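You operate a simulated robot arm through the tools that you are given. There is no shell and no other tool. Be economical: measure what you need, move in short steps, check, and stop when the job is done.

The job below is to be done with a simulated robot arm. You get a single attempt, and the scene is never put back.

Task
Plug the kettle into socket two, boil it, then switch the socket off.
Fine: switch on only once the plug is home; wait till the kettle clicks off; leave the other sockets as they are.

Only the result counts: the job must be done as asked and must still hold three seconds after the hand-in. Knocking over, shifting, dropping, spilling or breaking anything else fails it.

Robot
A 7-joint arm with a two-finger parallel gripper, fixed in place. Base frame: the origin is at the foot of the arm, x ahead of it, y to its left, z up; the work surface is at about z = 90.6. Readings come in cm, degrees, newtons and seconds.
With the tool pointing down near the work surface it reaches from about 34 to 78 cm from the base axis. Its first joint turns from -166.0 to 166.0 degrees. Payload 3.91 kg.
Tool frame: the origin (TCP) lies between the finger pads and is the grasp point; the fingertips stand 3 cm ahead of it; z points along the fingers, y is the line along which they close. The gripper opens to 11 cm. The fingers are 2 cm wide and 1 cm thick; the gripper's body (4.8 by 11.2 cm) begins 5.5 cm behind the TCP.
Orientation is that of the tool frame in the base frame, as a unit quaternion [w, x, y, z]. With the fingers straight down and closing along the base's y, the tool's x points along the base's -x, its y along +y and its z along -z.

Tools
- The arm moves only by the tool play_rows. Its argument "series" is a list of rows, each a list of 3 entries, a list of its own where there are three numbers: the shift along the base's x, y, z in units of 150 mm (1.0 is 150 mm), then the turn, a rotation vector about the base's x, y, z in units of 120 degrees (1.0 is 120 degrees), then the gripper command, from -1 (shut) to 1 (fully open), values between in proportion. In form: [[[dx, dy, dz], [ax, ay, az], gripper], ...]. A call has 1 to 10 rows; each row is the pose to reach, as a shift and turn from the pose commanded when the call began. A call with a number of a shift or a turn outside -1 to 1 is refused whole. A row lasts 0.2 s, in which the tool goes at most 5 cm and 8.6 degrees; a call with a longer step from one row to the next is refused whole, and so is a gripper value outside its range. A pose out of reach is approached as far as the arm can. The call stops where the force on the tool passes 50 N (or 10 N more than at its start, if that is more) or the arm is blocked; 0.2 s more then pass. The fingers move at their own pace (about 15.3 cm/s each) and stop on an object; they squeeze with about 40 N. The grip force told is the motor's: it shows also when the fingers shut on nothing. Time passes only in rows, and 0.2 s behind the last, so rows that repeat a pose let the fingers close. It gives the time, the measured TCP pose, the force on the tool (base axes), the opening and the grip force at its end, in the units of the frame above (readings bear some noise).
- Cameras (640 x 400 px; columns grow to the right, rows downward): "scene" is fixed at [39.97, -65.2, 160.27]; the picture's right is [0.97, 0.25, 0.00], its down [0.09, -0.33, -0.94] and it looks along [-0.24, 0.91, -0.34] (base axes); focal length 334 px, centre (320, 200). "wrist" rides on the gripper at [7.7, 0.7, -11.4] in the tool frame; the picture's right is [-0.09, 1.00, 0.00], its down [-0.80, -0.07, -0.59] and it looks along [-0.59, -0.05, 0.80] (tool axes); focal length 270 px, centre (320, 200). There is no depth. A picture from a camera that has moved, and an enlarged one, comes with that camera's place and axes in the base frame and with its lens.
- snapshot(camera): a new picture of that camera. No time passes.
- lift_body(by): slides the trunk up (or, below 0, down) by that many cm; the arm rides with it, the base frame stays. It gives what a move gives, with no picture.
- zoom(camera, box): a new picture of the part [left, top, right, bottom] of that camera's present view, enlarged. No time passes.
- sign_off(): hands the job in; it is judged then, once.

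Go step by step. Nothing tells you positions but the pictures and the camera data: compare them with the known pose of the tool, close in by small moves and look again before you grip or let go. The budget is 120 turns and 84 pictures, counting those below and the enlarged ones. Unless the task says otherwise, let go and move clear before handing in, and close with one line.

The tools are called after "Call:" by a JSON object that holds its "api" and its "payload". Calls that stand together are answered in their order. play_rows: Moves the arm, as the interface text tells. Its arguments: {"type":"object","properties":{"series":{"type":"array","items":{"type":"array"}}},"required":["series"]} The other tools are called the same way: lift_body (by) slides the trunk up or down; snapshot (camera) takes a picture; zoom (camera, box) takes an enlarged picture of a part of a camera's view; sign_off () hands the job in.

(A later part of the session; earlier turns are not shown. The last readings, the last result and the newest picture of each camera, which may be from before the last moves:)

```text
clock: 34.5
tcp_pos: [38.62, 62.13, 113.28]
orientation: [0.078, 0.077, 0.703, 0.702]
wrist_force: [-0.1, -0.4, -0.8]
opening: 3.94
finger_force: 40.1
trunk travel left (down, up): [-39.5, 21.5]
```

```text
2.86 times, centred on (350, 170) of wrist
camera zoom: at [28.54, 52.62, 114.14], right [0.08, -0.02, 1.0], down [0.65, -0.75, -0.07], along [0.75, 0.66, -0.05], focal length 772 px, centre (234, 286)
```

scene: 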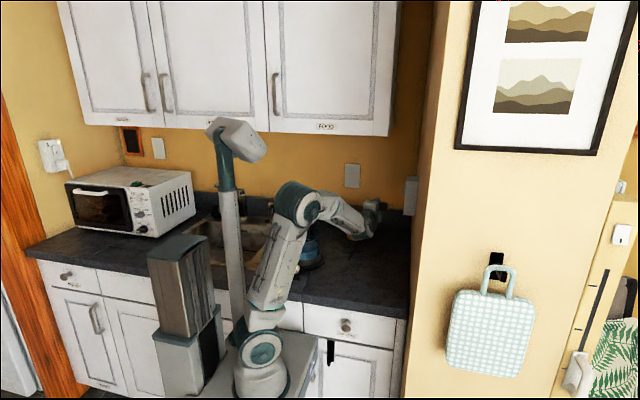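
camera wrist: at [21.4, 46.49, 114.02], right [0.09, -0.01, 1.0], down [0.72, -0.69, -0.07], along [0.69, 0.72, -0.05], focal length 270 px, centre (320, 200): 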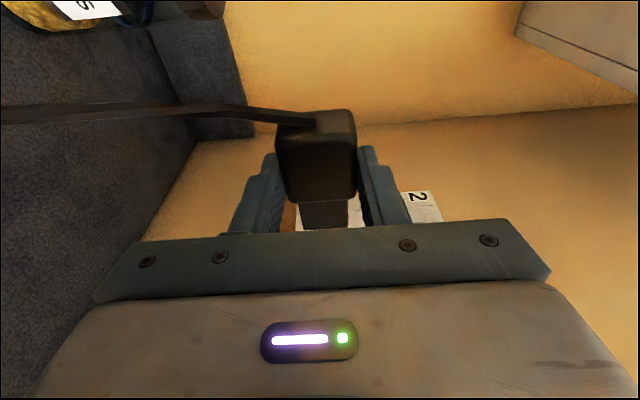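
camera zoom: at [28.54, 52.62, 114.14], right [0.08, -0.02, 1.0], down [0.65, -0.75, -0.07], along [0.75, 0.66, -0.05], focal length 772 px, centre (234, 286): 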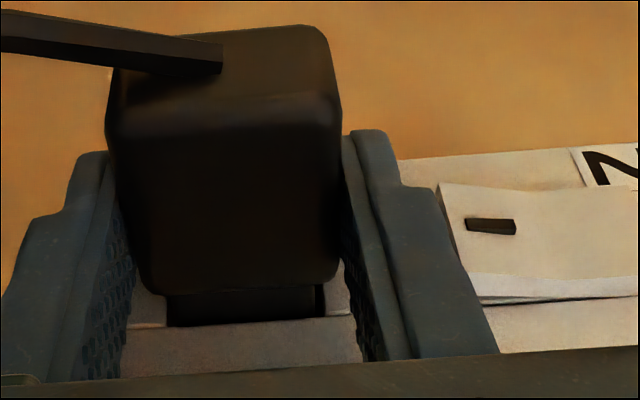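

About 0.7 cm remains before the plug's shoulder meets the socket face; the upper finger clears the rocker. Pushing home gently.

Call:
{"api": "play_rows", "payload": {"series": [[[0.012, 0, 0], [0, 0, 0], -1], [[0.024, 0, 0], [0, 0, 0], -1], [[0.036, 0, 0], [0, 0, 0], -1], [[0.048, 0, 0], [0, 0, 0], -1], [[0.06, 0, 0], [0, 0, 0], -1]]}}

Call:
{"api": "zoom", "payload": {"camera": "wrist", "box": [250, 100, 450, 240]}}

Call:
{"api": "zoom", "payload": {"camera": "scene", "box": [380, 170, 430, 220]}}

```text
clock: 35.7
tcp_pos: [39.33, 62.28, 113.45]
orientation: [0.077, 0.076, 0.703, 0.703]
wrist_force: [-6.1, -0.7, -2.7]
opening: 3.96
finger_force: 39.6
trunk travel left (down, up): [-39.5, 21.5]
```

```text
2.86 times, centred on (350, 170) of wrist
camera zoom: at [29.29, 52.65, 114.14], right [0.09, -0.02, 1.0], down [0.65, -0.75, -0.07], along [0.75, 0.66, -0.05], focal length 772 px, centre (234, 286)
```

zoom: 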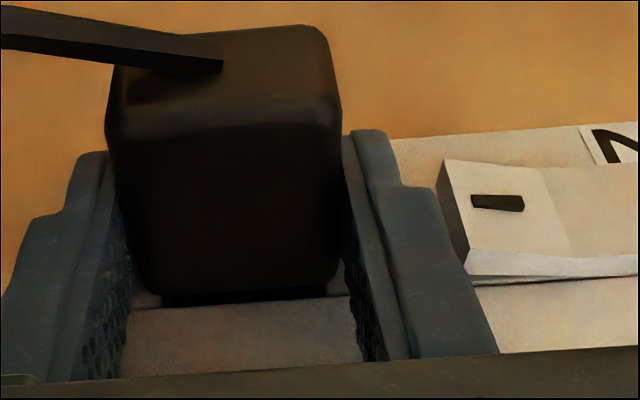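

```text
8.00 times, centred on (405, 195) of scene
camera zoom: at [39.97, -65.2, 160.27], right [0.97, 0.25, 0.0], down [0.09, -0.33, -0.94], along [-0.24, 0.91, -0.34], focal length 2672 px, centre (-360, 240)
```

zoom: 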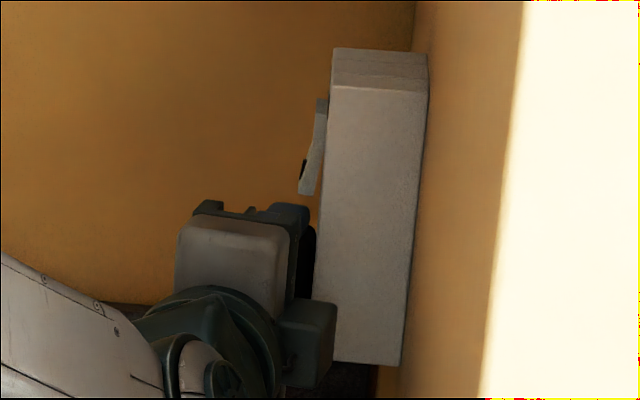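

Contact at 6 N with roughly 2–3 mm still showing. Pushing a bit more.

Call:
{"api": "play_rows", "payload": {"series": [[[0.01, 0, 0], [0, 0, 0], -1], [[0.02, 0, 0], [0, 0, 0], -1], [[0.03, 0, 0], [0, 0, 0], -1], [[0.04, 0, 0], [0, 0, 0], -1], [[0.04, 0, 0], [0, 0, 0], -1]]}}

Call:
{"api": "zoom", "payload": {"camera": "wrist", "box": [250, 100, 450, 240]}}

```text
clock: 36.9
tcp_pos: [39.37, 62.39, 113.54]
orientation: [0.077, 0.074, 0.703, 0.703]
wrist_force: [-31.7, -4.2, -7.6]
opening: 3.94
finger_force: 40.0
trunk travel left (down, up): [-39.5, 21.5]
```

```text
2.86 times, centred on (350, 170) of wrist
camera zoom: at [29.45, 52.68, 114.18], right [0.08, -0.02, 1.0], down [0.66, -0.75, -0.07], along [0.75, 0.66, -0.05], focal length 772 px, centre (234, 286)
```

zoom: 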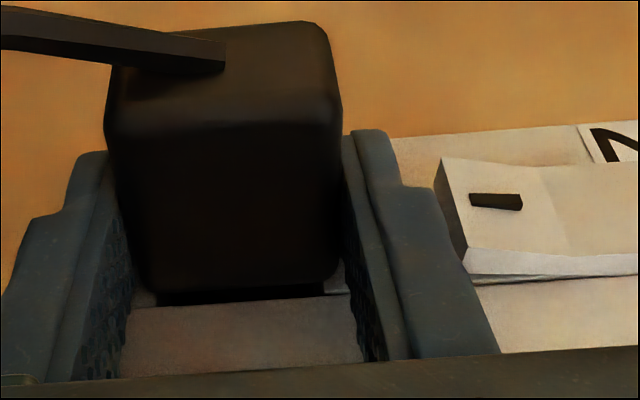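

Force rose to 32 N with no more travel, so the plug is seated or nearly so. I'll press slightly harder with a small yaw wiggle to let it square itself against the face.

Call:
{"api": "play_rows", "payload": {"series": [[[0.0, 0, 0], [0, 0, 0.015], -1], [[0.008, 0, -0.005], [0, 0, 0.025], -1], [[0.01, 0, -0.005], [0, 0, 0.01], -1], [[0.014, -0.005, -0.005], [0, 0, 0], -1]]}}

Call:
{"api": "zoom", "payload": {"camera": "wrist", "box": [280, 160, 400, 240]}}

```text
clock: 37.9
tcp_pos: [39.51, 62.28, 113.51]
orientation: [0.075, 0.074, 0.703, 0.703]
wrist_force: [-31.2, 2.1, -3.1]
opening: 3.93
finger_force: 40.2
trunk travel left (down, up): [-39.5, 21.5]
```

```text
5.00 times, centred on (340, 200) of wrist
camera zoom: at [29.61, 52.67, 114.17], right [0.08, -0.02, 1.0], down [0.66, -0.75, -0.07], along [0.75, 0.66, -0.05], focal length 1351 px, centre (220, 200)
```

zoom: 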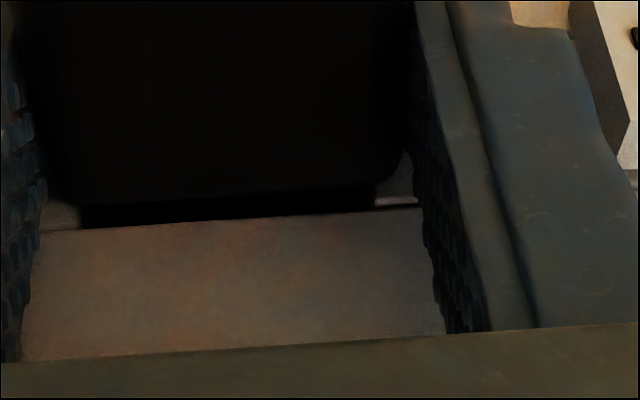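

It looks seated. I'll relax the push, open only slightly (so the upper finger doesn't hit the rocker), and withdraw along the finger axis.

Call:
{"api": "play_rows", "payload": {"series": [[[-0.03, 0, 0], [0, 0, 0], -1], [[-0.03, 0, 0], [0, 0, 0], -0.145], [[-0.03, 0, 0], [0, 0, 0], -0.145], [[-0.03, 0, 0], [0, 0, 0], -0.145]]}}

Call:
{"api": "play_rows", "payload": {"series": [[[-0.03, -0.1, 0], [0, 0, 0], -0.145], [[-0.06, -0.25, 0], [0, 0, 0], -0.145], [[-0.12, -0.5, 0], [0, 0, 0], -0.145], [[-0.25, -0.75, 0], [0, 0, 0], -0.145], [[-0.4, -0.9, 0], [0, 0, 0], -0.145]]}}

Call:
{"api": "snapshot", "payload": {"camera": "wrist"}}

Call:
{"api": "zoom", "payload": {"camera": "scene", "box": [370, 160, 430, 220]}}

```text
clock: 38.9
tcp_pos: [39.64, 62.07, 113.52]
orientation: [0.078, 0.076, 0.702, 0.704]
wrist_force: [-18.0, 3.9, 6.9]
opening: 4.34
finger_force: 0.0
trunk travel left (down, up): [-39.5, 21.5]
```

```text
clock: 40.1
tcp_pos: [33.98, 48.59, 113.33]
orientation: [0.077, 0.077, 0.703, 0.703]
wrist_force: [-0.5, 0.5, 0.1]
opening: 4.73
finger_force: 0.0
trunk travel left (down, up): [-39.5, 21.5]
```

```text
37 pictures are left
camera wrist: at [23.88, 38.91, 114.06], right [0.09, -0.02, 1.0], down [0.65, -0.75, -0.07], along [0.75, 0.66, -0.05], focal length 270 px, centre (320, 200)
```

wrist: 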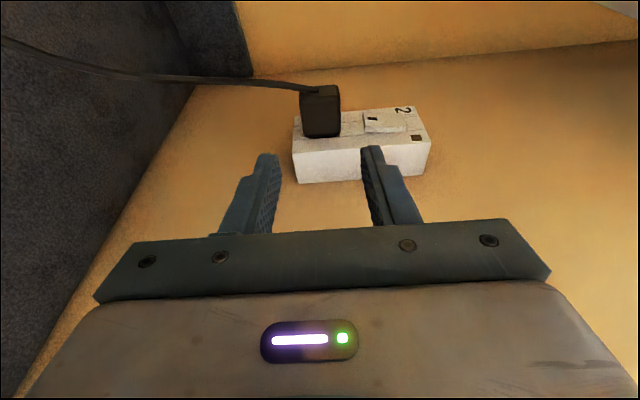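

```text
6.67 times, centred on (400, 190) of scene
camera zoom: at [39.97, -65.2, 160.27], right [0.97, 0.25, 0.0], down [0.09, -0.33, -0.94], along [-0.24, 0.91, -0.34], focal length 2226 px, centre (-213, 267)
```

zoom: 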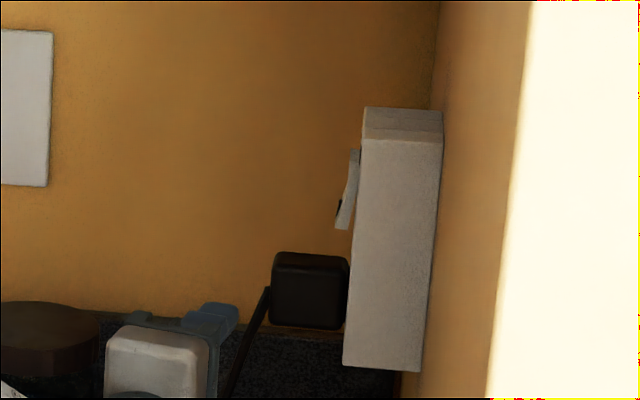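

The plug is held in the socket, its shoulder right against the face in the scene view. I'll zoom in to confirm it is fully home and to inspect the rocker.

Call:
{"api": "zoom", "payload": {"camera": "wrist", "box": [280, 70, 440, 190]}}

Call:
{"api": "zoom", "payload": {"camera": "scene", "box": [390, 175, 415, 215]}}

```text
3.33 times, centred on (360, 130) of wrist
camera zoom: at [23.88, 38.91, 114.06], right [0.09, -0.02, 1.0], down [0.65, -0.75, -0.07], along [0.75, 0.66, -0.05], focal length 901 px, centre (187, 433)
```

zoom: 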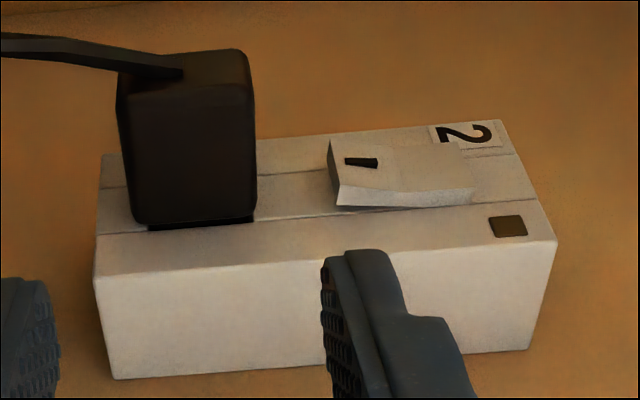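

```text
10.00 times, centred on (402, 195) of scene
camera zoom: at [39.97, -65.2, 160.27], right [0.97, 0.25, 0.0], down [0.09, -0.33, -0.94], along [-0.24, 0.91, -0.34], focal length 3339 px, centre (-505, 250)
```

zoom: 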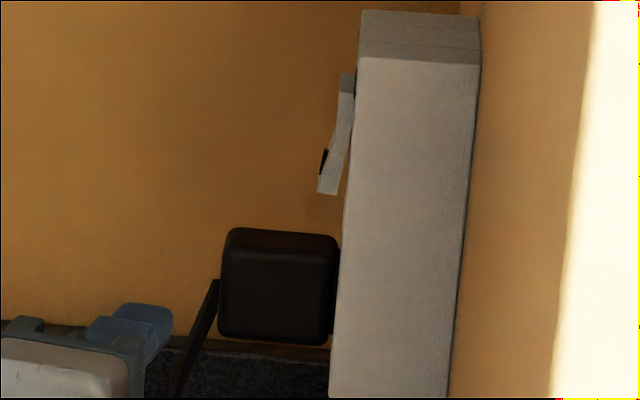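

There may still be a ~2 mm gap at the shoulder. To be sure it's home before any switching, I'll close the fingers and push on the plug's rear, above the cord, with the finger side.

Call:
{"api": "play_rows", "payload": {"series": [[[-0.05, 0.1, 0.111], [0, 0, 0.05], -1], [[-0.05, 0.3, 0.111], [0, 0, 0.104], -1], [[-0.05, 0.5, 0.111], [0, 0, 0.104], -1], [[-0.05, 0.7, 0.111], [0, 0, 0.104], -1], [[-0.05, 0.88, 0.111], [0, 0, 0.104], -1], [[-0.05, 0.88, 0.111], [0, 0, 0.104], -1]]}}

Call:
{"api": "zoom", "payload": {"camera": "scene", "box": [370, 160, 430, 220]}}

Call:
{"api": "snapshot", "payload": {"camera": "wrist"}}

```text
clock: 41.5
tcp_pos: [33.38, 61.81, 115.05]
orientation: [0.001, 0.001, 0.708, 0.707]
wrist_force: [-0.5, 0.1, -0.3]
opening: 0.0
finger_force: 37.3
trunk travel left (down, up): [-39.5, 21.5]
```

```text
6.67 times, centred on (400, 190) of scene
camera zoom: at [39.97, -65.2, 160.27], right [0.97, 0.25, 0.0], down [0.09, -0.33, -0.94], along [-0.24, 0.91, -0.34], focal length 2226 px, centre (-213, 267)
```

zoom: 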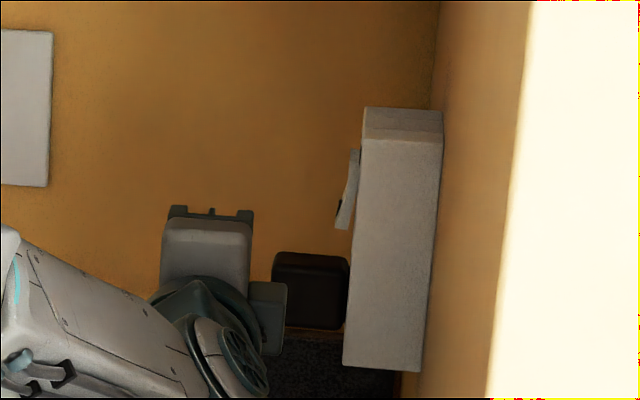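

```text
32 pictures are left
camera wrist: at [25.59, 50.32, 115.76], right [0.09, 0.0, 1.0], down [0.8, -0.6, -0.07], along [0.59, 0.8, -0.05], focal length 270 px, centre (320, 200)
```

wrist: 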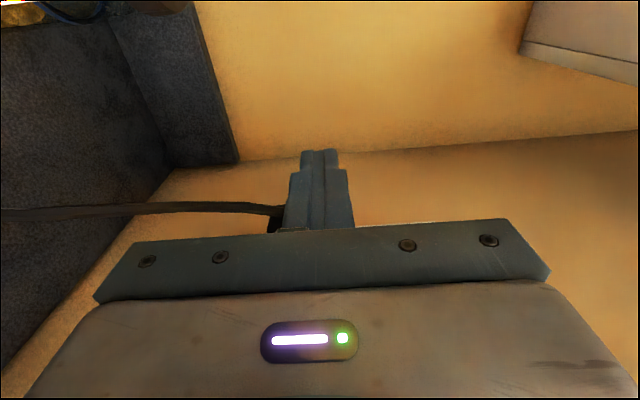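

Fingers are behind the plug, above the cord. Pushing +x in small steps; the call will stop by itself on force.

Call:
{"api": "play_rows", "payload": {"series": [[[0.06, 0, 0], [0, 0, 0], -1], [[0.12, 0, 0], [0, 0, 0], -1], [[0.16, 0, 0], [0, 0, 0], -1], [[0.18, 0, 0], [0, 0, 0], -1], [[0.19, 0, 0], [0, 0, 0], -1], [[0.2, 0, 0], [0, 0, 0], -1], [[0.21, 0, 0], [0, 0, 0], -1], [[0.22, 0, 0], [0, 0, 0], -1], [[0.23, 0, 0], [0, 0, 0], -1], [[0.24, 0, 0], [0, 0, 0], -1]]}}

Call:
{"api": "zoom", "payload": {"camera": "scene", "box": [390, 175, 415, 215]}}

```text
clock: 43.7
tcp_pos: [35.71, 61.84, 115.15]
orientation: [-0.002, -0.004, 0.707, 0.707]
wrist_force: [-35.7, -6.6, -5.9]
opening: 0.0
finger_force: 37.7
trunk travel left (down, up): [-39.5, 21.5]
```

```text
10.00 times, centred on (402, 195) of scene
camera zoom: at [39.97, -65.2, 160.27], right [0.97, 0.25, 0.0], down [0.09, -0.33, -0.94], along [-0.24, 0.91, -0.34], focal length 3339 px, centre (-505, 250)
```

zoom: 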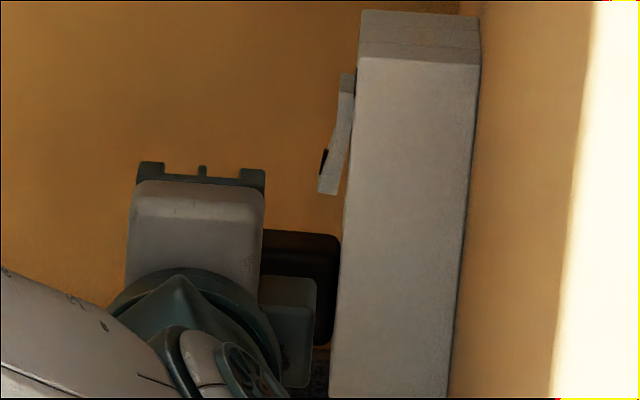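

The gap has closed noticeably. One more small push to the limit, then back off.

Call:
{"api": "play_rows", "payload": {"series": [[[0.01, 0, 0], [0, 0, 0], -1], [[0.02, 0, 0], [0, 0, 0], -1], [[0.03, 0, 0], [0, 0, 0], -1], [[0.03, 0, 0], [0, 0, 0], -1]]}}

Call:
{"api": "play_rows", "payload": {"series": [[[-0.1, 0, 0], [0, 0, 0], -1], [[-0.2, 0, 0], [0, 0, 0], -1], [[-0.25, -0.2, 0], [0, 0, 0], -1], [[-0.25, -0.5, 0], [0, 0, 0], -1], [[-0.25, -0.8, 0], [0, 0, 0], -1]]}}

Call:
{"api": "zoom", "payload": {"camera": "scene", "box": [390, 175, 415, 215]}}

Call:
{"api": "snapshot", "payload": {"camera": "wrist"}}

```text
clock: 44.7
tcp_pos: [35.96, 61.97, 115.46]
orientation: [-0.003, -0.007, 0.705, 0.709]
wrist_force: [-46.9, -11.2, -4.8]
opening: 0.0
finger_force: 38.0
trunk travel left (down, up): [-39.5, 21.5]
```

```text
clock: 45.9
tcp_pos: [33.39, 49.82, 114.72]
orientation: [0.001, 0.0, 0.707, 0.707]
wrist_force: [-0.6, 0.1, 0.0]
opening: 0.0
finger_force: 37.9
trunk travel left (down, up): [-39.5, 21.5]
```

```text
10.00 times, centred on (402, 195) of scene
camera zoom: at [39.97, -65.2, 160.27], right [0.97, 0.25, 0.0], down [0.09, -0.33, -0.94], along [-0.24, 0.91, -0.34], focal length 3339 px, centre (-505, 250)
```

zoom: 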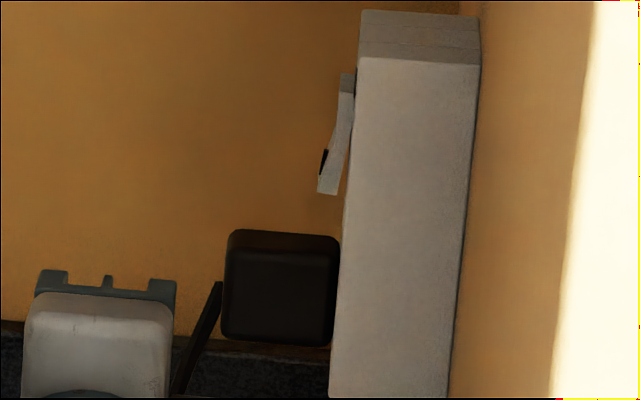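

```text
29 pictures are left
camera wrist: at [25.66, 38.35, 115.53], right [0.09, 0.0, 1.0], down [0.8, -0.6, -0.07], along [0.59, 0.8, -0.05], focal length 270 px, centre (320, 200)
```

wrist: 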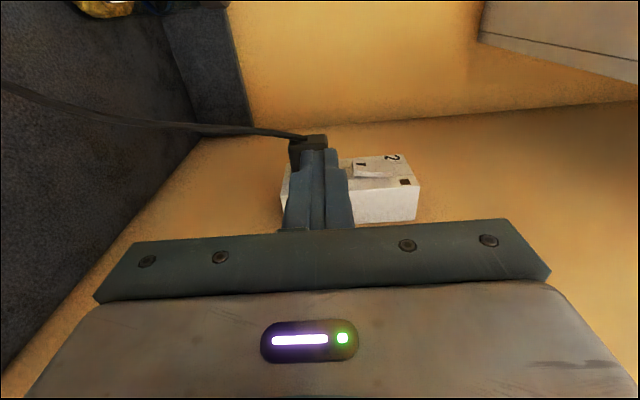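

The plug is now flush with the face. Next I'll raise the closed fingers to the marked lower end of the rocker (z ≈ 118.2), placing them just in front of it.

Call:
{"api": "play_rows", "payload": {"series": [[[0, 0.1, 0.15], [0, 0, 0], -1], [[0.05, 0.3, 0.23], [0, 0, 0], -1], [[0.1, 0.5, 0.23], [0, 0, 0], -1], [[0.15, 0.7, 0.23], [0, 0, 0], -1], [[0.22, 0.81, 0.23], [0, 0, 0], -1], [[0.22, 0.81, 0.23], [0, 0, 0], -1]]}}

Call:
{"api": "zoom", "payload": {"camera": "scene", "box": [370, 160, 430, 220]}}

Call:
{"api": "zoom", "payload": {"camera": "wrist", "box": [240, 100, 440, 240]}}

```text
clock: 47.3
tcp_pos: [36.68, 62.13, 118.51]
orientation: [0.0, 0.0, 0.707, 0.707]
wrist_force: [0.0, 0.8, 0.6]
opening: 0.01
finger_force: 37.7
trunk travel left (down, up): [-39.5, 21.5]
```

```text
6.67 times, centred on (400, 190) of scene
camera zoom: at [39.97, -65.2, 160.27], right [0.97, 0.25, 0.0], down [0.09, -0.33, -0.94], along [-0.24, 0.91, -0.34], focal length 2226 px, centre (-213, 267)
```

zoom: 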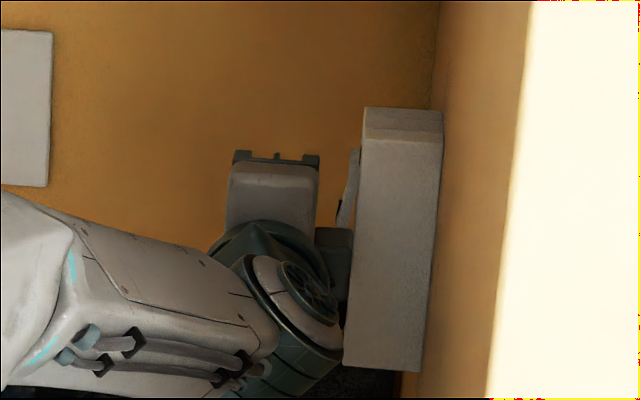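

```text
2.86 times, centred on (340, 170) of wrist
camera zoom: at [28.91, 50.58, 119.18], right [0.09, 0.0, 1.0], down [0.8, -0.6, -0.07], along [0.59, 0.8, -0.05], focal length 772 px, centre (263, 286)
```

zoom: 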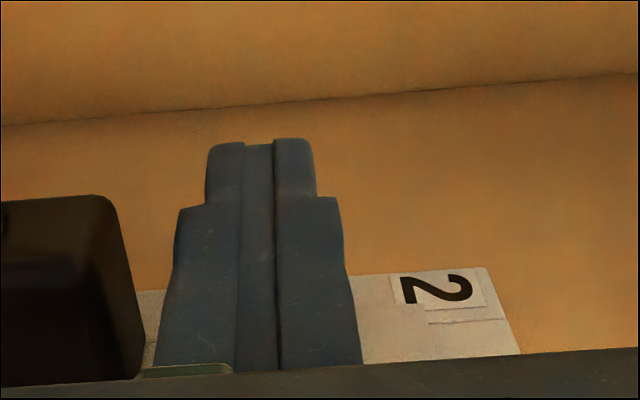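

Fingers are just in front of the rocker. I'll lower 5 mm and press its lower end in gradually.

Call:
{"api": "play_rows", "payload": {"series": [[[0.05, 0, -0.033], [0, 0, 0], -1], [[0.1, 0, -0.033], [0, 0, 0], -1], [[0.14, 0, -0.033], [0, 0, 0], -1], [[0.16, 0, -0.033], [0, 0, 0], -1], [[0.18, 0, -0.033], [0, 0, 0], -1], [[0.19, 0, -0.033], [0, 0, 0], -1], [[0.2, 0, -0.033], [0, 0, 0], -1]]}}

Call:
{"api": "zoom", "payload": {"camera": "scene", "box": [370, 160, 430, 220]}}

```text
clock: 48.9
tcp_pos: [39.48, 62.04, 117.98]
orientation: [0.0, -0.001, 0.707, 0.708]
wrist_force: [-6.1, -2.1, -1.7]
opening: 0.01
finger_force: 37.6
trunk travel left (down, up): [-39.5, 21.5]
```

```text
6.67 times, centred on (400, 190) of scene
camera zoom: at [39.97, -65.2, 160.27], right [0.97, 0.25, 0.0], down [0.09, -0.33, -0.94], along [-0.24, 0.91, -0.34], focal length 2226 px, centre (-213, 267)
```

zoom: 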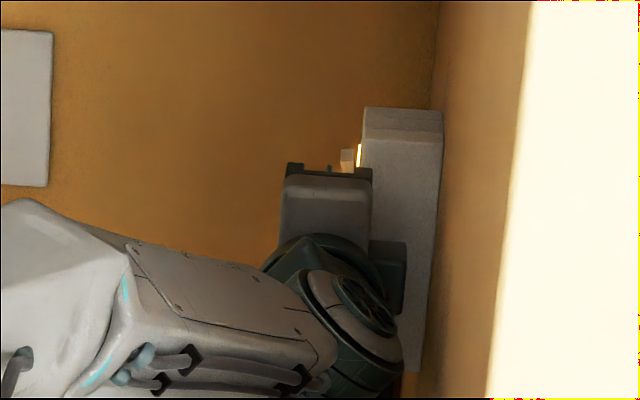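

The rocker flipped and the lamp is glowing: socket 2 is on. Backing off to look at the kettle.

Call:
{"api": "play_rows", "payload": {"series": [[[-0.1, 0, 0], [0, 0, 0], -1], [[-0.25, 0, 0], [0, 0, 0], -1], [[-0.3, -0.3, 0], [0, 0, 0], -1], [[-0.3, -0.6, 0], [0, 0, 0], -1], [[-0.3, -0.85, 0], [0, 0, 0], -1]]}}

Call:
{"api": "snapshot", "payload": {"camera": "scene"}}

Call:
{"api": "zoom", "payload": {"camera": "scene", "box": [390, 165, 420, 215]}}

```text
clock: 50.1
tcp_pos: [35.14, 49.12, 117.81]
orientation: [0.0, 0.0, 0.707, 0.707]
wrist_force: [0.9, -0.5, -0.3]
opening: 0.01
finger_force: 37.5
trunk travel left (down, up): [-39.5, 21.5]
```

```text
25 pictures are left
```

scene: 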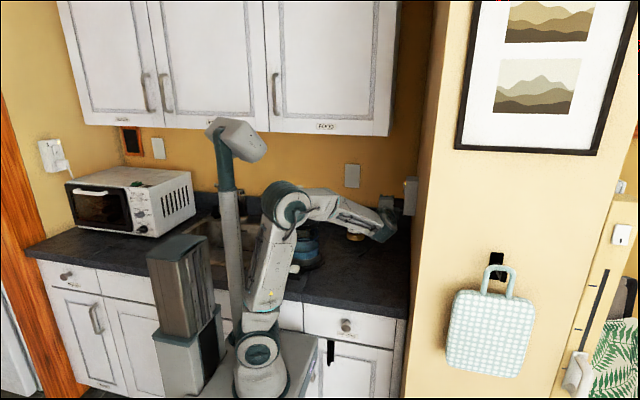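

```text
8.00 times, centred on (405, 190) of scene
camera zoom: at [39.97, -65.2, 160.27], right [0.97, 0.25, 0.0], down [0.09, -0.33, -0.94], along [-0.24, 0.91, -0.34], focal length 2672 px, centre (-360, 280)
```

zoom: 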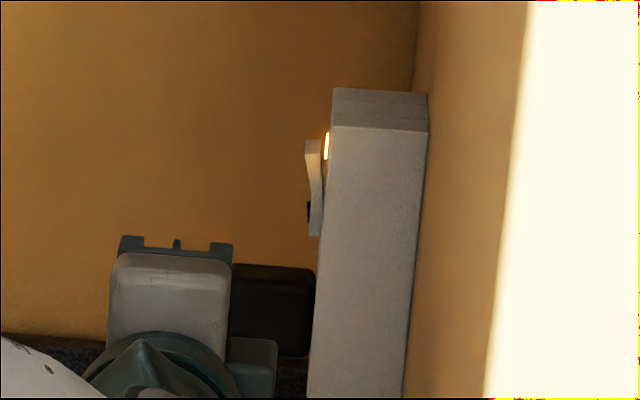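

Call:
{"api": "zoom", "payload": {"camera": "scene", "box": [275, 205, 345, 290]}}

```text
4.71 times, centred on (310, 248) of scene
camera zoom: at [39.97, -65.2, 160.27], right [0.97, 0.25, 0.0], down [0.09, -0.33, -0.94], along [-0.24, 0.91, -0.34], focal length 1572 px, centre (367, -24)
```

zoom: 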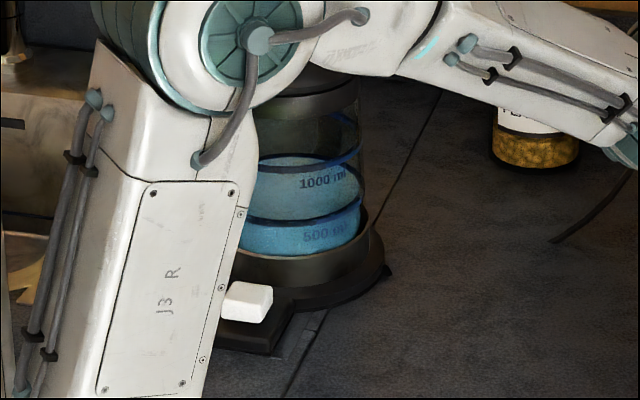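

Socket is on, but the kettle shows no indicator and its white lever looks unchanged, so it probably needs pressing. I'll return to tool-down, raise the trunk, and look at the lever closely.

Call:
{"api": "play_rows", "payload": {"series": [[[0, 0, 0.05], [-0.07, 0, 0], -1], [[0, -0.05, 0.1], [-0.14, 0, 0], -1], [[0, -0.1, 0.15], [-0.21, 0, 0], -1], [[0, -0.15, 0.2], [-0.28, 0, 0], -1], [[0, -0.2, 0.25], [-0.35, 0, 0], -1], [[-0.05, -0.25, 0.3], [-0.42, 0, 0], -1], [[-0.1, -0.3, 0.35], [-0.49, 0, 0], -1], [[-0.15, -0.35, 0.4], [-0.56, 0, 0], -1], [[-0.2, -0.4, 0.45], [-0.63, 0, 0], -1], [[-0.25, -0.45, 0.5], [-0.7, 0, 0], -1]]}}

Call:
{"api": "play_rows", "payload": {"series": [[[-0.2, 0, 0], [-0.05, 0, 0], -1], [[-0.4, 0, 0], [-0.05, 0, 0], -1]]}}

Call:
{"api": "lift_body", "payload": {"by": 10}}

```text
clock: 52.3
tcp_pos: [31.41, 42.45, 125.4]
orientation: [0.001, -0.001, 0.999, 0.052]
wrist_force: [0.1, -0.3, 0.1]
opening: 0.0
finger_force: 38.1
trunk travel left (down, up): [-39.5, 21.5]
```

```text
clock: 52.9
tcp_pos: [25.34, 42.31, 125.33]
orientation: [0.001, 0.0, 1.0, -0.001]
wrist_force: [0.9, -0.3, 0.3]
opening: 0.0
finger_force: 37.5
trunk travel left (down, up): [-39.5, 21.5]
```

```text
clock: 54.2
tcp_pos: [25.38, 42.45, 135.35]
orientation: [0.001, 0.0, 1.0, 0.0]
wrist_force: [-0.4, -0.1, -0.2]
opening: 0.02
finger_force: 37.6
trunk travel left (down, up): [-49.5, 11.5]
```

Now yawing the tool 90° so the wrist camera looks toward the kettle, and moving over its lever while staying high.

Call:
{"api": "play_rows", "payload": {"series": [[[-0.1, -0.02, 0], [0, 0, 0.07], -1], [[-0.2, -0.04, 0], [0, 0, 0.14], -1], [[-0.3, -0.06, 0], [0, 0, 0.21], -1], [[-0.4, -0.08, 0], [0, 0, 0.28], -1], [[-0.5, -0.1, 0], [0, 0, 0.35], -1], [[-0.6, -0.12, 0], [0, 0, 0.42], -1], [[-0.7, -0.14, 0], [0, 0, 0.49], -1], [[-0.8, -0.16, 0], [0, 0, 0.56], -1], [[-0.9, -0.18, 0], [0, 0, 0.63], -1], [[-1.0, -0.2, 0], [0, 0, 0.7], -1]]}}

Call:
{"api": "play_rows", "payload": {"series": [[[-0.2, 0, -0.2], [0, 0, 0.05], -1], [[-0.4, 0, -0.4], [0, 0, 0.05], -1], [[-0.52, 0, -0.6], [0, 0, 0.05], -1]]}}

Call:
{"api": "snapshot", "payload": {"camera": "wrist"}}

```text
clock: 56.4
tcp_pos: [10.45, 39.3, 135.31]
orientation: [0.001, -0.671, 0.742, 0.001]
wrist_force: [0.2, 1.1, 0.2]
opening: 0.0
finger_force: 38.3
trunk travel left (down, up): [-49.5, 11.5]
```

```text
clock: 57.2
tcp_pos: [3.39, 39.7, 126.02]
orientation: [-0.008, -0.7, 0.714, -0.002]
wrist_force: [-0.4, -0.2, -0.3]
opening: 0.0
finger_force: 37.5
trunk travel left (down, up): [-49.5, 11.5]
```

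```text
22 pictures are left
camera wrist: at [2.78, 32.05, 137.64], right [-0.99, 0.11, 0.01], down [0.09, 0.81, 0.58], along [0.06, 0.58, -0.81], focal length 270 px, centre (320, 200)
```

wrist: 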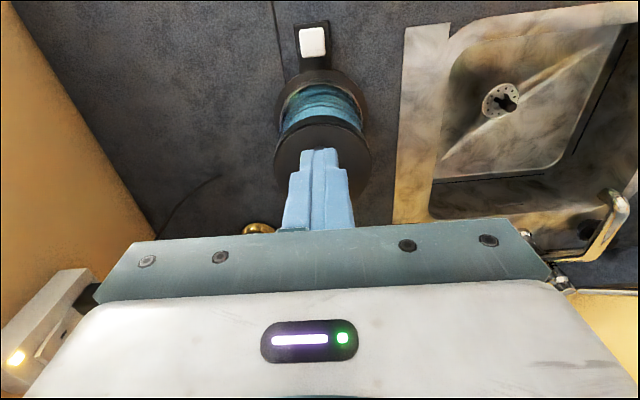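

The lever sits at about (4, 36), on a tab in front of the kettle. Zooming in on it.

Call:
{"api": "zoom", "payload": {"camera": "wrist", "box": [260, 10, 370, 90]}}

Call:
{"api": "zoom", "payload": {"camera": "scene", "box": [275, 245, 325, 290]}}

```text
5.00 times, centred on (315, 50) of wrist
camera zoom: at [2.78, 32.05, 137.64], right [-0.99, 0.11, 0.01], down [0.09, 0.81, 0.58], along [0.06, 0.58, -0.81], focal length 1351 px, centre (345, 950)
```

zoom: 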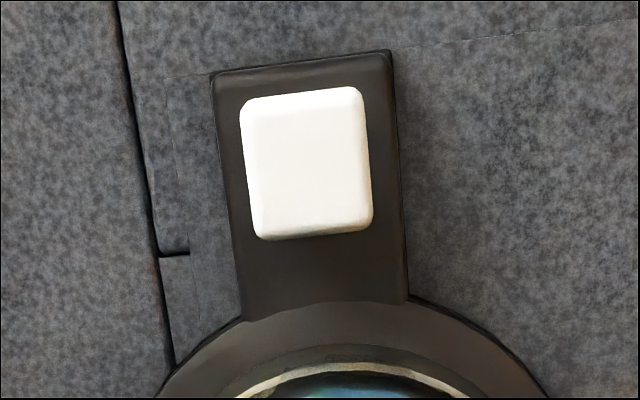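

```text
8.89 times, centred on (300, 268) of scene
camera zoom: at [39.97, -65.2, 160.27], right [0.97, 0.25, 0.0], down [0.09, -0.33, -0.94], along [-0.24, 0.91, -0.34], focal length 2968 px, centre (498, -400)
```

zoom: 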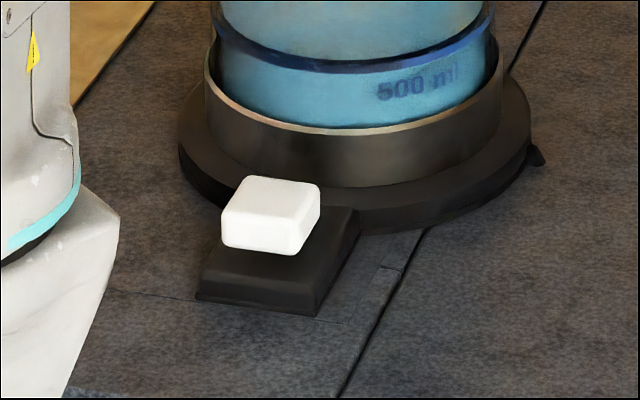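

The paddle is raised, i.e. off. I'll come down over it and check alignment before pressing.

Call:
{"api": "play_rows", "payload": {"series": [[[0.02, -0.1, -0.2], [0, 0, 0], -1], [[0.04, -0.2, -0.45], [0, 0, 0], -1], [[0.04, -0.22, -0.7], [0, 0, 0], -1], [[0.04, -0.22, -0.95], [0, 0, 0], -1], [[0.04, -0.22, -1.0], [0, 0, 0], -1], [[0.04, -0.22, -1.0], [0, 0, 0], -1]]}}

Call:
{"api": "play_rows", "payload": {"series": [[[0, 0, -0.2], [0, 0, 0], -1], [[0, 0, -0.45], [0, 0, 0], -1], [[0, 0, -0.6], [0, 0, 0], -1], [[0, 0, -0.6], [0, 0, 0], -1]]}}

Call:
{"api": "zoom", "payload": {"camera": "scene", "box": [260, 220, 350, 300]}}

Call:
{"api": "snapshot", "payload": {"camera": "wrist"}}

```text
clock: 58.6
tcp_pos: [3.26, 36.02, 111.31]
orientation: [-0.001, 0.708, -0.706, 0.0]
wrist_force: [0.0, 0.7, -0.7]
opening: 0.0
finger_force: 38.4
trunk travel left (down, up): [-49.5, 11.5]
```

```text
clock: 59.5
tcp_pos: [3.33, 36.39, 103.15]
orientation: [0.011, -0.707, 0.707, 0.009]
wrist_force: [2.3, -10.3, 31.8]
opening: 0.0
finger_force: 37.7
trunk travel left (down, up): [-49.5, 11.5]
stopped in row 4: the force on the tool passed its limit (the readings are from after the stop); the commanded pose is now the measured one
```

```text
5.00 times, centred on (305, 260) of scene
camera zoom: at [39.97, -65.2, 160.27], right [0.97, 0.25, 0.0], down [0.09, -0.33, -0.94], along [-0.24, 0.91, -0.34], focal length 1670 px, centre (395, -100)
```

zoom: 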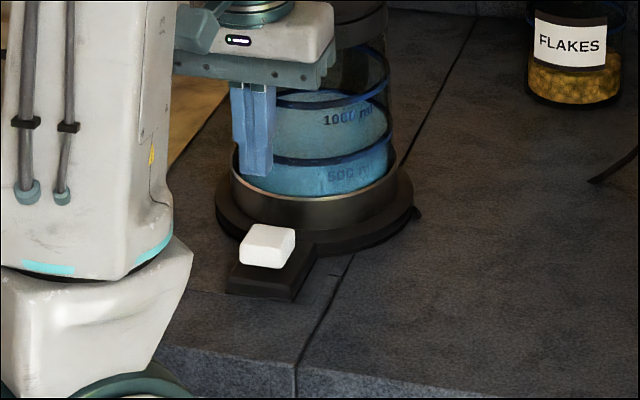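

```text
18 pictures are left
camera wrist: at [2.52, 28.29, 114.43], right [-1.0, 0.09, 0.0], down [0.07, 0.78, 0.62], along [0.06, 0.61, -0.79], focal length 270 px, centre (320, 200)
```

wrist: 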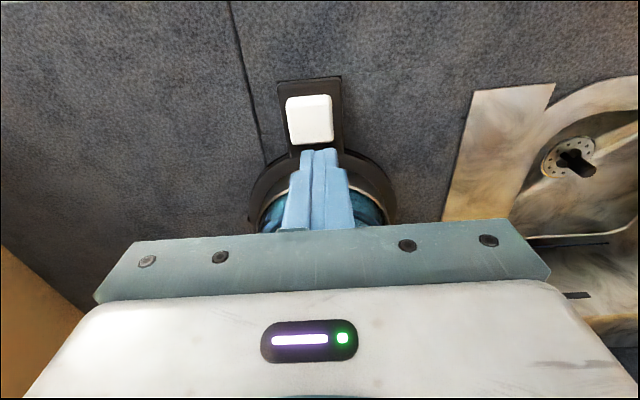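

The gripper body touched the kettle's lid rim. I'll back straight up at once and check the kettle, then approach with the tool leaned away from it.

Call:
{"api": "play_rows", "payload": {"series": [[[0, -0.02, 0.1], [0, 0, 0], -1], [[0, -0.05, 0.3], [0, 0, 0], -1], [[0, -0.07, 0.5], [0, 0, 0], -1]]}}

Call:
{"api": "zoom", "payload": {"camera": "scene", "box": [260, 170, 370, 300]}}

```text
clock: 60.3
tcp_pos: [3.36, 35.39, 110.44]
orientation: [-0.008, 0.707, -0.707, -0.006]
wrist_force: [-0.5, 1.1, 0.6]
opening: 0.0
finger_force: 37.9
trunk travel left (down, up): [-49.5, 11.5]
```

```text
3.08 times, centred on (315, 235) of scene
camera zoom: at [39.97, -65.2, 160.27], right [0.97, 0.25, 0.0], down [0.09, -0.33, -0.94], along [-0.24, 0.91, -0.34], focal length 1028 px, centre (335, 92)
```

zoom: 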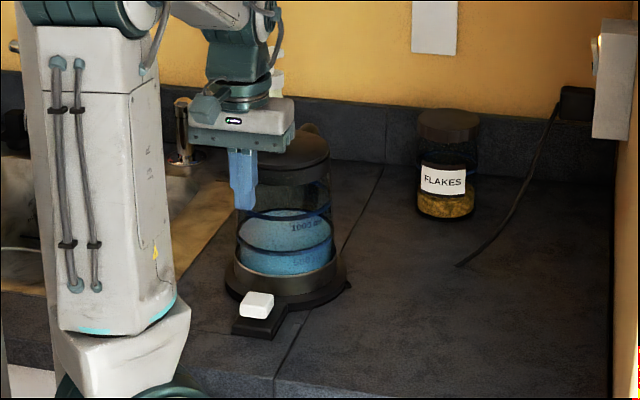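

The kettle hasn't moved. Tilting the tool 20° so the gripper body leans away from the kettle, then hovering above the paddle.

Call:
{"api": "play_rows", "payload": {"series": [[[0.01, -0.02, 0], [0.06, 0, 0], -1], [[0.03, -0.04, 0], [0.12, 0, 0], -1], [[0.04, -0.05, 0], [0.167, 0, 0], -1], [[0.04, -0.05, -0.2], [0.167, 0, 0], -1], [[0.04, -0.05, -0.4], [0.167, 0, 0], -1], [[0.04, -0.05, -0.4], [0.167, 0, 0], -1]]}}

Call:
{"api": "snapshot", "payload": {"camera": "wrist"}}

Call:
{"api": "zoom", "payload": {"camera": "scene", "box": [260, 190, 350, 300]}}

```text
clock: 61.7
tcp_pos: [3.79, 34.75, 104.23]
orientation: [-0.13, 0.696, -0.695, -0.13]
wrist_force: [1.2, -0.1, 0.0]
opening: 0.0
finger_force: 37.5
trunk travel left (down, up): [-49.5, 11.5]
```

```text
16 pictures are left
camera wrist: at [3.06, 23.36, 112.18], right [-1.0, 0.08, 0.03], down [0.07, 0.53, 0.84], along [0.05, 0.84, -0.54], focal length 270 px, centre (320, 200)
```

wrist: 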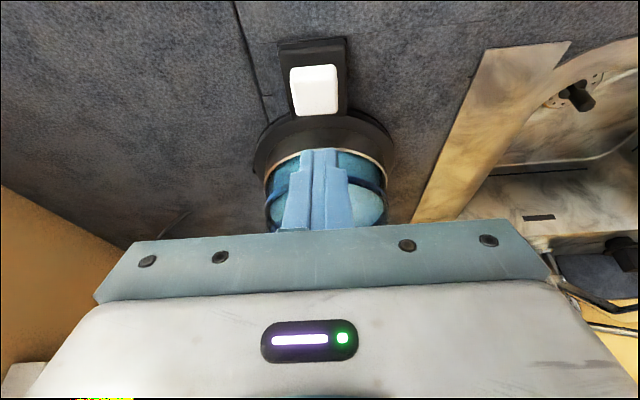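

```text
3.64 times, centred on (305, 245) of scene
camera zoom: at [39.97, -65.2, 160.27], right [0.97, 0.25, 0.0], down [0.09, -0.33, -0.94], along [-0.24, 0.91, -0.34], focal length 1214 px, centre (374, 36)
```

zoom: 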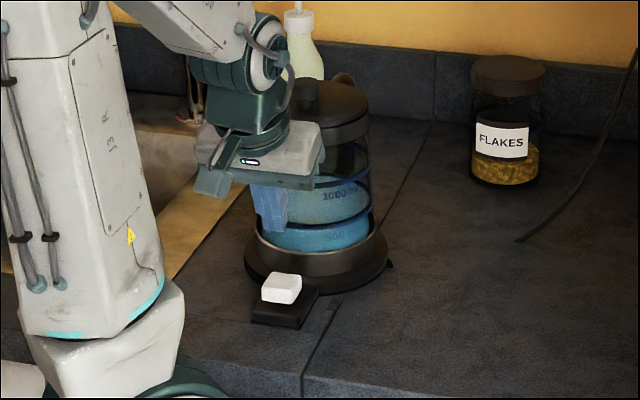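

The tip is right over the paddle with clearance from the kettle. Descending, slowly near contact.

Call:
{"api": "play_rows", "payload": {"series": [[[0.01, 0, -0.15], [0, 0, 0], -1], [[0.01, 0, -0.3], [0, 0, 0], -1], [[0.01, 0, -0.37], [0, 0, 0], -1], [[0.01, 0, -0.4], [0, 0, 0], -1], [[0.01, 0, -0.42], [0, 0, 0], -1], [[0.01, 0, -0.44], [0, 0, 0], -1]]}}

Call:
{"api": "zoom", "payload": {"camera": "scene", "box": [270, 235, 330, 295]}}

```text
clock: 63.1
tcp_pos: [4.1, 34.85, 97.64]
orientation: [0.131, -0.695, 0.696, 0.129]
wrist_force: [-0.4, 0.1, 0.7]
opening: 0.01
finger_force: 37.3
trunk travel left (down, up): [-49.5, 11.5]
```

```text
6.67 times, centred on (300, 265) of scene
camera zoom: at [39.97, -65.2, 160.27], right [0.97, 0.25, 0.0], down [0.09, -0.33, -0.94], along [-0.24, 0.91, -0.34], focal length 2226 px, centre (453, -233)
```

zoom: 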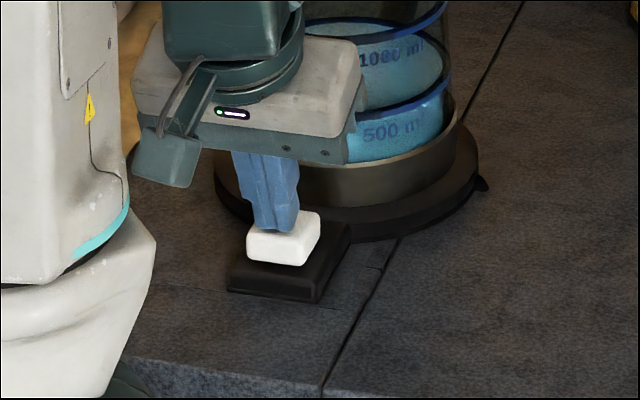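

Tip just above the paddle's centre. Pressing down in 1.5–3 mm steps.

Call:
{"api": "play_rows", "payload": {"series": [[[0, 0, -0.02], [0, 0, 0], -1], [[0, 0, -0.035], [0, 0, 0], -1], [[0, 0, -0.05], [0, 0, 0], -1], [[0, 0, -0.065], [0, 0, 0], -1], [[0, 0, -0.08], [0, 0, 0], -1]]}}

Call:
{"api": "zoom", "payload": {"camera": "scene", "box": [270, 235, 330, 295]}}

```text
clock: 64.3
tcp_pos: [4.05, 34.63, 96.81]
orientation: [-0.133, 0.695, -0.695, -0.131]
wrist_force: [7.0, 2.9, 40.1]
opening: 0.02
finger_force: 37.6
trunk travel left (down, up): [-49.5, 11.5]
```

```text
6.67 times, centred on (300, 265) of scene
camera zoom: at [39.97, -65.2, 160.27], right [0.97, 0.25, 0.0], down [0.09, -0.33, -0.94], along [-0.24, 0.91, -0.34], focal length 2226 px, centre (453, -233)
```

zoom: 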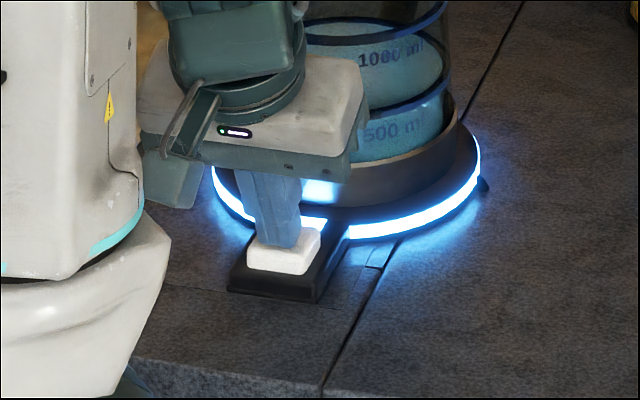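

The kettle's ring glows blue: it's heating. I'll rise off the paddle and clear of the kettle, then head back toward the socket while it boils.

Call:
{"api": "play_rows", "payload": {"series": [[[0, 0, 0.1], [0, 0, 0], -1], [[0, 0, 0.35], [0, 0, 0], -1], [[0, 0, 0.65], [0, 0, 0], -1], [[0, 0, 0.95], [-0.05, 0, 0], -1], [[0, 0, 1.0], [-0.11, 0, 0], -1], [[0, 0, 1.0], [-0.167, 0, 0], -1]]}}

Call:
{"api": "play_rows", "payload": {"series": [[[0, 0, 0.3], [0, 0, 0], -1], [[0.1, 0.1, 0.6], [0, 0, 0], -1], [[0.3, 0.1, 0.9], [0, 0, 0], -1], [[0.5, 0.1, 1.0], [0, 0, 0], -1]]}}

Call:
{"api": "play_rows", "payload": {"series": [[[0.1, 0.03, 0], [0, 0, -0.07], -1], [[0.2, 0.06, 0], [0, 0, -0.14], -1], [[0.3, 0.1, 0], [0, 0, -0.21], -1], [[0.4, 0.14, 0], [0, 0, -0.28], -1], [[0.5, 0.18, 0], [0, 0, -0.35], -1], [[0.6, 0.22, 0], [0, 0, -0.42], -1], [[0.7, 0.26, 0], [0, 0, -0.49], -1], [[0.8, 0.3, 0], [0, 0, -0.56], -1], [[0.9, 0.34, 0], [0, 0, -0.63], -1], [[1.0, 0.38, 0], [0, 0, -0.7], -1]]}}

Call:
{"api": "snapshot", "payload": {"camera": "scene"}}

```text
clock: 65.7
tcp_pos: [4.02, 34.84, 111.39]
orientation: [0.006, -0.707, 0.707, 0.006]
wrist_force: [-0.6, 0.6, -0.5]
opening: 0.0
finger_force: 37.8
trunk travel left (down, up): [-49.5, 11.5]
```

```text
refused: row 3 steps farther than a row can; nothing moved
```

```text
clock: 67.9
tcp_pos: [19.03, 40.36, 111.49]
orientation: [0.009, -0.051, 0.999, -0.001]
wrist_force: [1.3, -0.5, -0.5]
opening: 0.0
finger_force: 37.7
trunk travel left (down, up): [-49.5, 11.5]
```

```text
12 pictures are left
```

scene: 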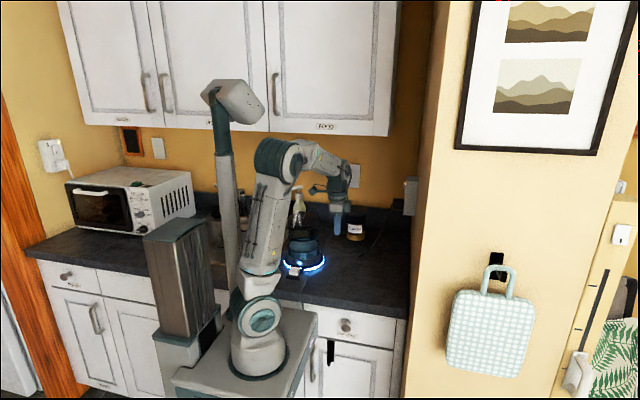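

The kettle is still upright and glowing. Completing the re-orientation, raising, and lowering the trunk for the socket pose while it heats.

Call:
{"api": "play_rows", "payload": {"series": [[[0.1, 0.03, 0.25], [0, 0, -0.05], -1], [[0.25, 0.06, 0.5], [0, 0, -0.05], -1], [[0.4, 0.1, 0.75], [0, 0, -0.05], -1], [[0.55, 0.13, 1.0], [0, 0, -0.05], -1], [[0.75, 0.16, 1.0], [0, 0, -0.05], -1]]}}

Call:
{"api": "lift_body", "payload": {"by": -10}}

Call:
{"api": "play_rows", "payload": {"series": [[[0, 0.05, 0.03], [0.07, 0, 0], -1], [[0, 0.1, 0.06], [0.14, 0, 0], -1], [[0, 0.15, 0.1], [0.21, 0, 0], -1], [[0.03, 0.2, 0.15], [0.28, 0, 0], -1], [[0.06, 0.25, 0.2], [0.35, 0, 0], -1], [[0.09, 0.3, 0.25], [0.42, 0, 0], -1], [[0.12, 0.33, 0.3], [0.49, 0, 0], -1], [[0.15, 0.36, 0.34], [0.56, 0, 0], -1], [[0.18, 0.38, 0.37], [0.63, 0, 0], -1], [[0.2, 0.4, 0.38], [0.7, 0, 0], -1]]}}

Call:
{"api": "play_rows", "payload": {"series": [[[0, 0, 0], [0.05, 0, 0], -1], [[0, 0, 0], [0.05, 0, 0], -1], [[0, 0, 0], [0.05, 0, 0], -1]]}}

```text
clock: 69.1
tcp_pos: [30.35, 42.89, 126.56]
orientation: [0.01, 0.0, 1.0, -0.001]
wrist_force: [0.6, 0.1, 0.7]
opening: 0.0
finger_force: 37.5
trunk travel left (down, up): [-49.5, 11.5]
```

```text
clock: 70.4
tcp_pos: [30.24, 42.75, 116.73]
orientation: [0.01, 0.0, 1.0, -0.001]
wrist_force: [-0.7, 0.0, -0.2]
opening: 0.0
finger_force: 37.6
trunk travel left (down, up): [-39.5, 21.5]
```

```text
clock: 72.6
tcp_pos: [33.29, 48.78, 122.32]
orientation: [0.007, 0.007, 0.744, 0.668]
wrist_force: [-0.4, 0.7, 0.1]
opening: 0.0
finger_force: 37.5
trunk travel left (down, up): [-39.5, 21.5]
```

```text
clock: 73.4
tcp_pos: [33.22, 48.82, 122.41]
orientation: [0.006, 0.007, 0.707, 0.707]
wrist_force: [-0.3, -0.4, 0.1]
opening: 0.0
finger_force: 37.7
trunk travel left (down, up): [-39.5, 21.5]
```

In position near the socket (TCP ≈ 33, 49, 122). Now waiting for the kettle, with a check on its ring.

Call:
{"api": "play_rows", "payload": {"series": [[[0, 0, 0], [0, 0, 0], -1], [[0, 0, 0], [0, 0, 0], -1], [[0, 0, 0], [0, 0, 0], -1], [[0, 0, 0], [0, 0, 0], -1], [[0, 0, 0], [0, 0, 0], -1], [[0, 0, 0], [0, 0, 0], -1], [[0, 0, 0], [0, 0, 0], -1], [[0, 0, 0], [0, 0, 0], -1], [[0, 0, 0], [0, 0, 0], -1], [[0, 0, 0], [0, 0, 0], -1]]}}

Call:
{"api": "play_rows", "payload": {"series": [[[0, 0, 0], [0, 0, 0], -1], [[0, 0, 0], [0, 0, 0], -1], [[0, 0, 0], [0, 0, 0], -1], [[0, 0, 0], [0, 0, 0], -1], [[0, 0, 0], [0, 0, 0], -1], [[0, 0, 0], [0, 0, 0], -1], [[0, 0, 0], [0, 0, 0], -1], [[0, 0, 0], [0, 0, 0], -1], [[0, 0, 0], [0, 0, 0], -1], [[0, 0, 0], [0, 0, 0], -1]]}}

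Call:
{"api": "play_rows", "payload": {"series": [[[0, 0, 0], [0, 0, 0], -1], [[0, 0, 0], [0, 0, 0], -1], [[0, 0, 0], [0, 0, 0], -1], [[0, 0, 0], [0, 0, 0], -1], [[0, 0, 0], [0, 0, 0], -1], [[0, 0, 0], [0, 0, 0], -1], [[0, 0, 0], [0, 0, 0], -1], [[0, 0, 0], [0, 0, 0], -1], [[0, 0, 0], [0, 0, 0], -1], [[0, 0, 0], [0, 0, 0], -1]]}}

Call:
{"api": "zoom", "payload": {"camera": "scene", "box": [270, 170, 420, 290]}}

```text
clock: 75.6
tcp_pos: [33.26, 48.78, 122.43]
orientation: [0.006, 0.007, 0.708, 0.707]
wrist_force: [-0.1, -0.7, 0.4]
opening: 0.0
finger_force: 37.8
trunk travel left (down, up): [-39.5, 21.5]
```

```text
clock: 77.8
tcp_pos: [33.22, 48.75, 122.45]
orientation: [0.007, 0.007, 0.707, 0.707]
wrist_force: [0.8, -0.2, -0.1]
opening: 0.0
finger_force: 38.2
trunk travel left (down, up): [-39.5, 21.5]
```

```text
clock: 80.0
tcp_pos: [33.26, 48.78, 122.42]
orientation: [0.006, 0.007, 0.708, 0.707]
wrist_force: [-0.6, -0.9, -0.1]
opening: 0.0
finger_force: 37.6
trunk travel left (down, up): [-39.5, 21.5]
```

```text
3.33 times, centred on (345, 230) of scene
camera zoom: at [39.97, -65.2, 160.27], right [0.97, 0.25, 0.0], down [0.09, -0.33, -0.94], along [-0.24, 0.91, -0.34], focal length 1113 px, centre (237, 100)
```

zoom: 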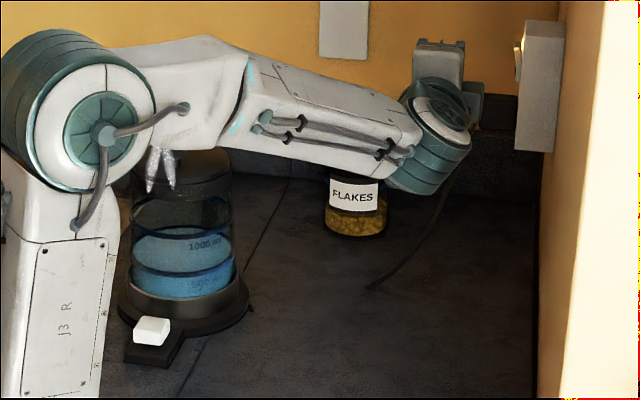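

The ring is dark, the paddle has popped up and steam is rising: the kettle has boiled and clicked off. Now I'll bring the fingers in front of the rocker's upper end.

Call:
{"api": "play_rows", "payload": {"series": [[[0.03, 0.2, -0.05], [0, 0, 0], -1], [[0.06, 0.4, -0.05], [0, 0, 0], -1], [[0.1, 0.6, -0.05], [0, 0, 0], -1], [[0.15, 0.8, -0.05], [0, 0, 0], -1], [[0.2, 0.88, -0.05], [0, 0, 0], -1], [[0.22, 0.88, -0.05], [0, 0, 0], -1]]}}

Call:
{"api": "zoom", "payload": {"camera": "scene", "box": [370, 160, 430, 220]}}

```text
clock: 81.4
tcp_pos: [36.44, 62.11, 121.62]
orientation: [0.007, 0.007, 0.707, 0.707]
wrist_force: [0.2, 0.6, -0.9]
opening: 0.02
finger_force: 37.6
trunk travel left (down, up): [-39.5, 21.5]
```

```text
6.67 times, centred on (400, 190) of scene
camera zoom: at [39.97, -65.2, 160.27], right [0.97, 0.25, 0.0], down [0.09, -0.33, -0.94], along [-0.24, 0.91, -0.34], focal length 2226 px, centre (-213, 267)
```

zoom: 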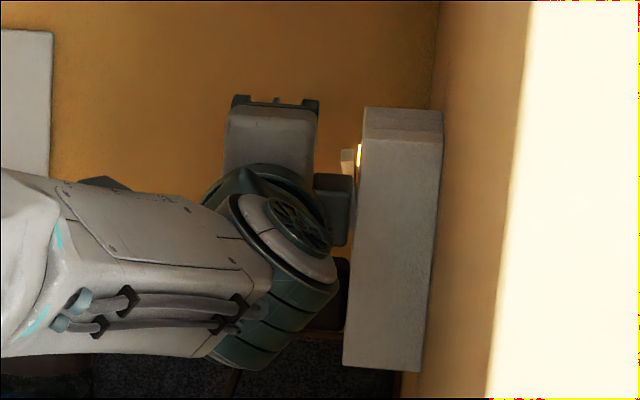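

Aligned with the protruding upper end. Pressing in gradually.

Call:
{"api": "play_rows", "payload": {"series": [[[0.06, 0, 0], [0, 0, 0], -1], [[0.12, 0, 0], [0, 0, 0], -1], [[0.15, 0, 0], [0, 0, 0], -1], [[0.17, 0, 0], [0, 0, 0], -1], [[0.19, 0, 0], [0, 0, 0], -1], [[0.2, 0, 0], [0, 0, 0], -1], [[0.21, 0, 0], [0, 0, 0], -1]]}}

Call:
{"api": "zoom", "payload": {"camera": "scene", "box": [370, 160, 430, 220]}}

```text
clock: 83.0
tcp_pos: [39.51, 62.06, 121.81]
orientation: [0.006, 0.005, 0.707, 0.707]
wrist_force: [-3.5, -0.1, -0.6]
opening: 0.0
finger_force: 37.6
trunk travel left (down, up): [-39.5, 21.5]
```

```text
6.67 times, centred on (400, 190) of scene
camera zoom: at [39.97, -65.2, 160.27], right [0.97, 0.25, 0.0], down [0.09, -0.33, -0.94], along [-0.24, 0.91, -0.34], focal length 2226 px, centre (-213, 267)
```

zoom: 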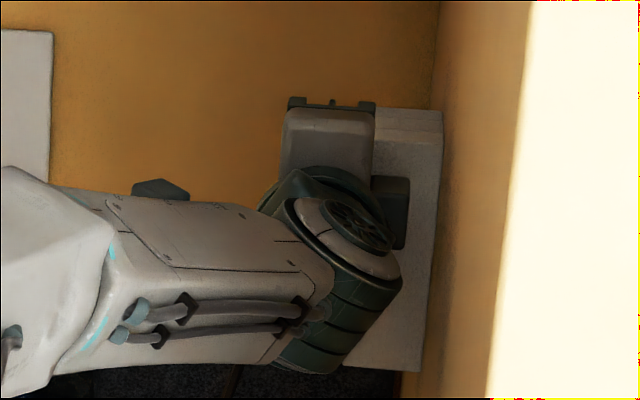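

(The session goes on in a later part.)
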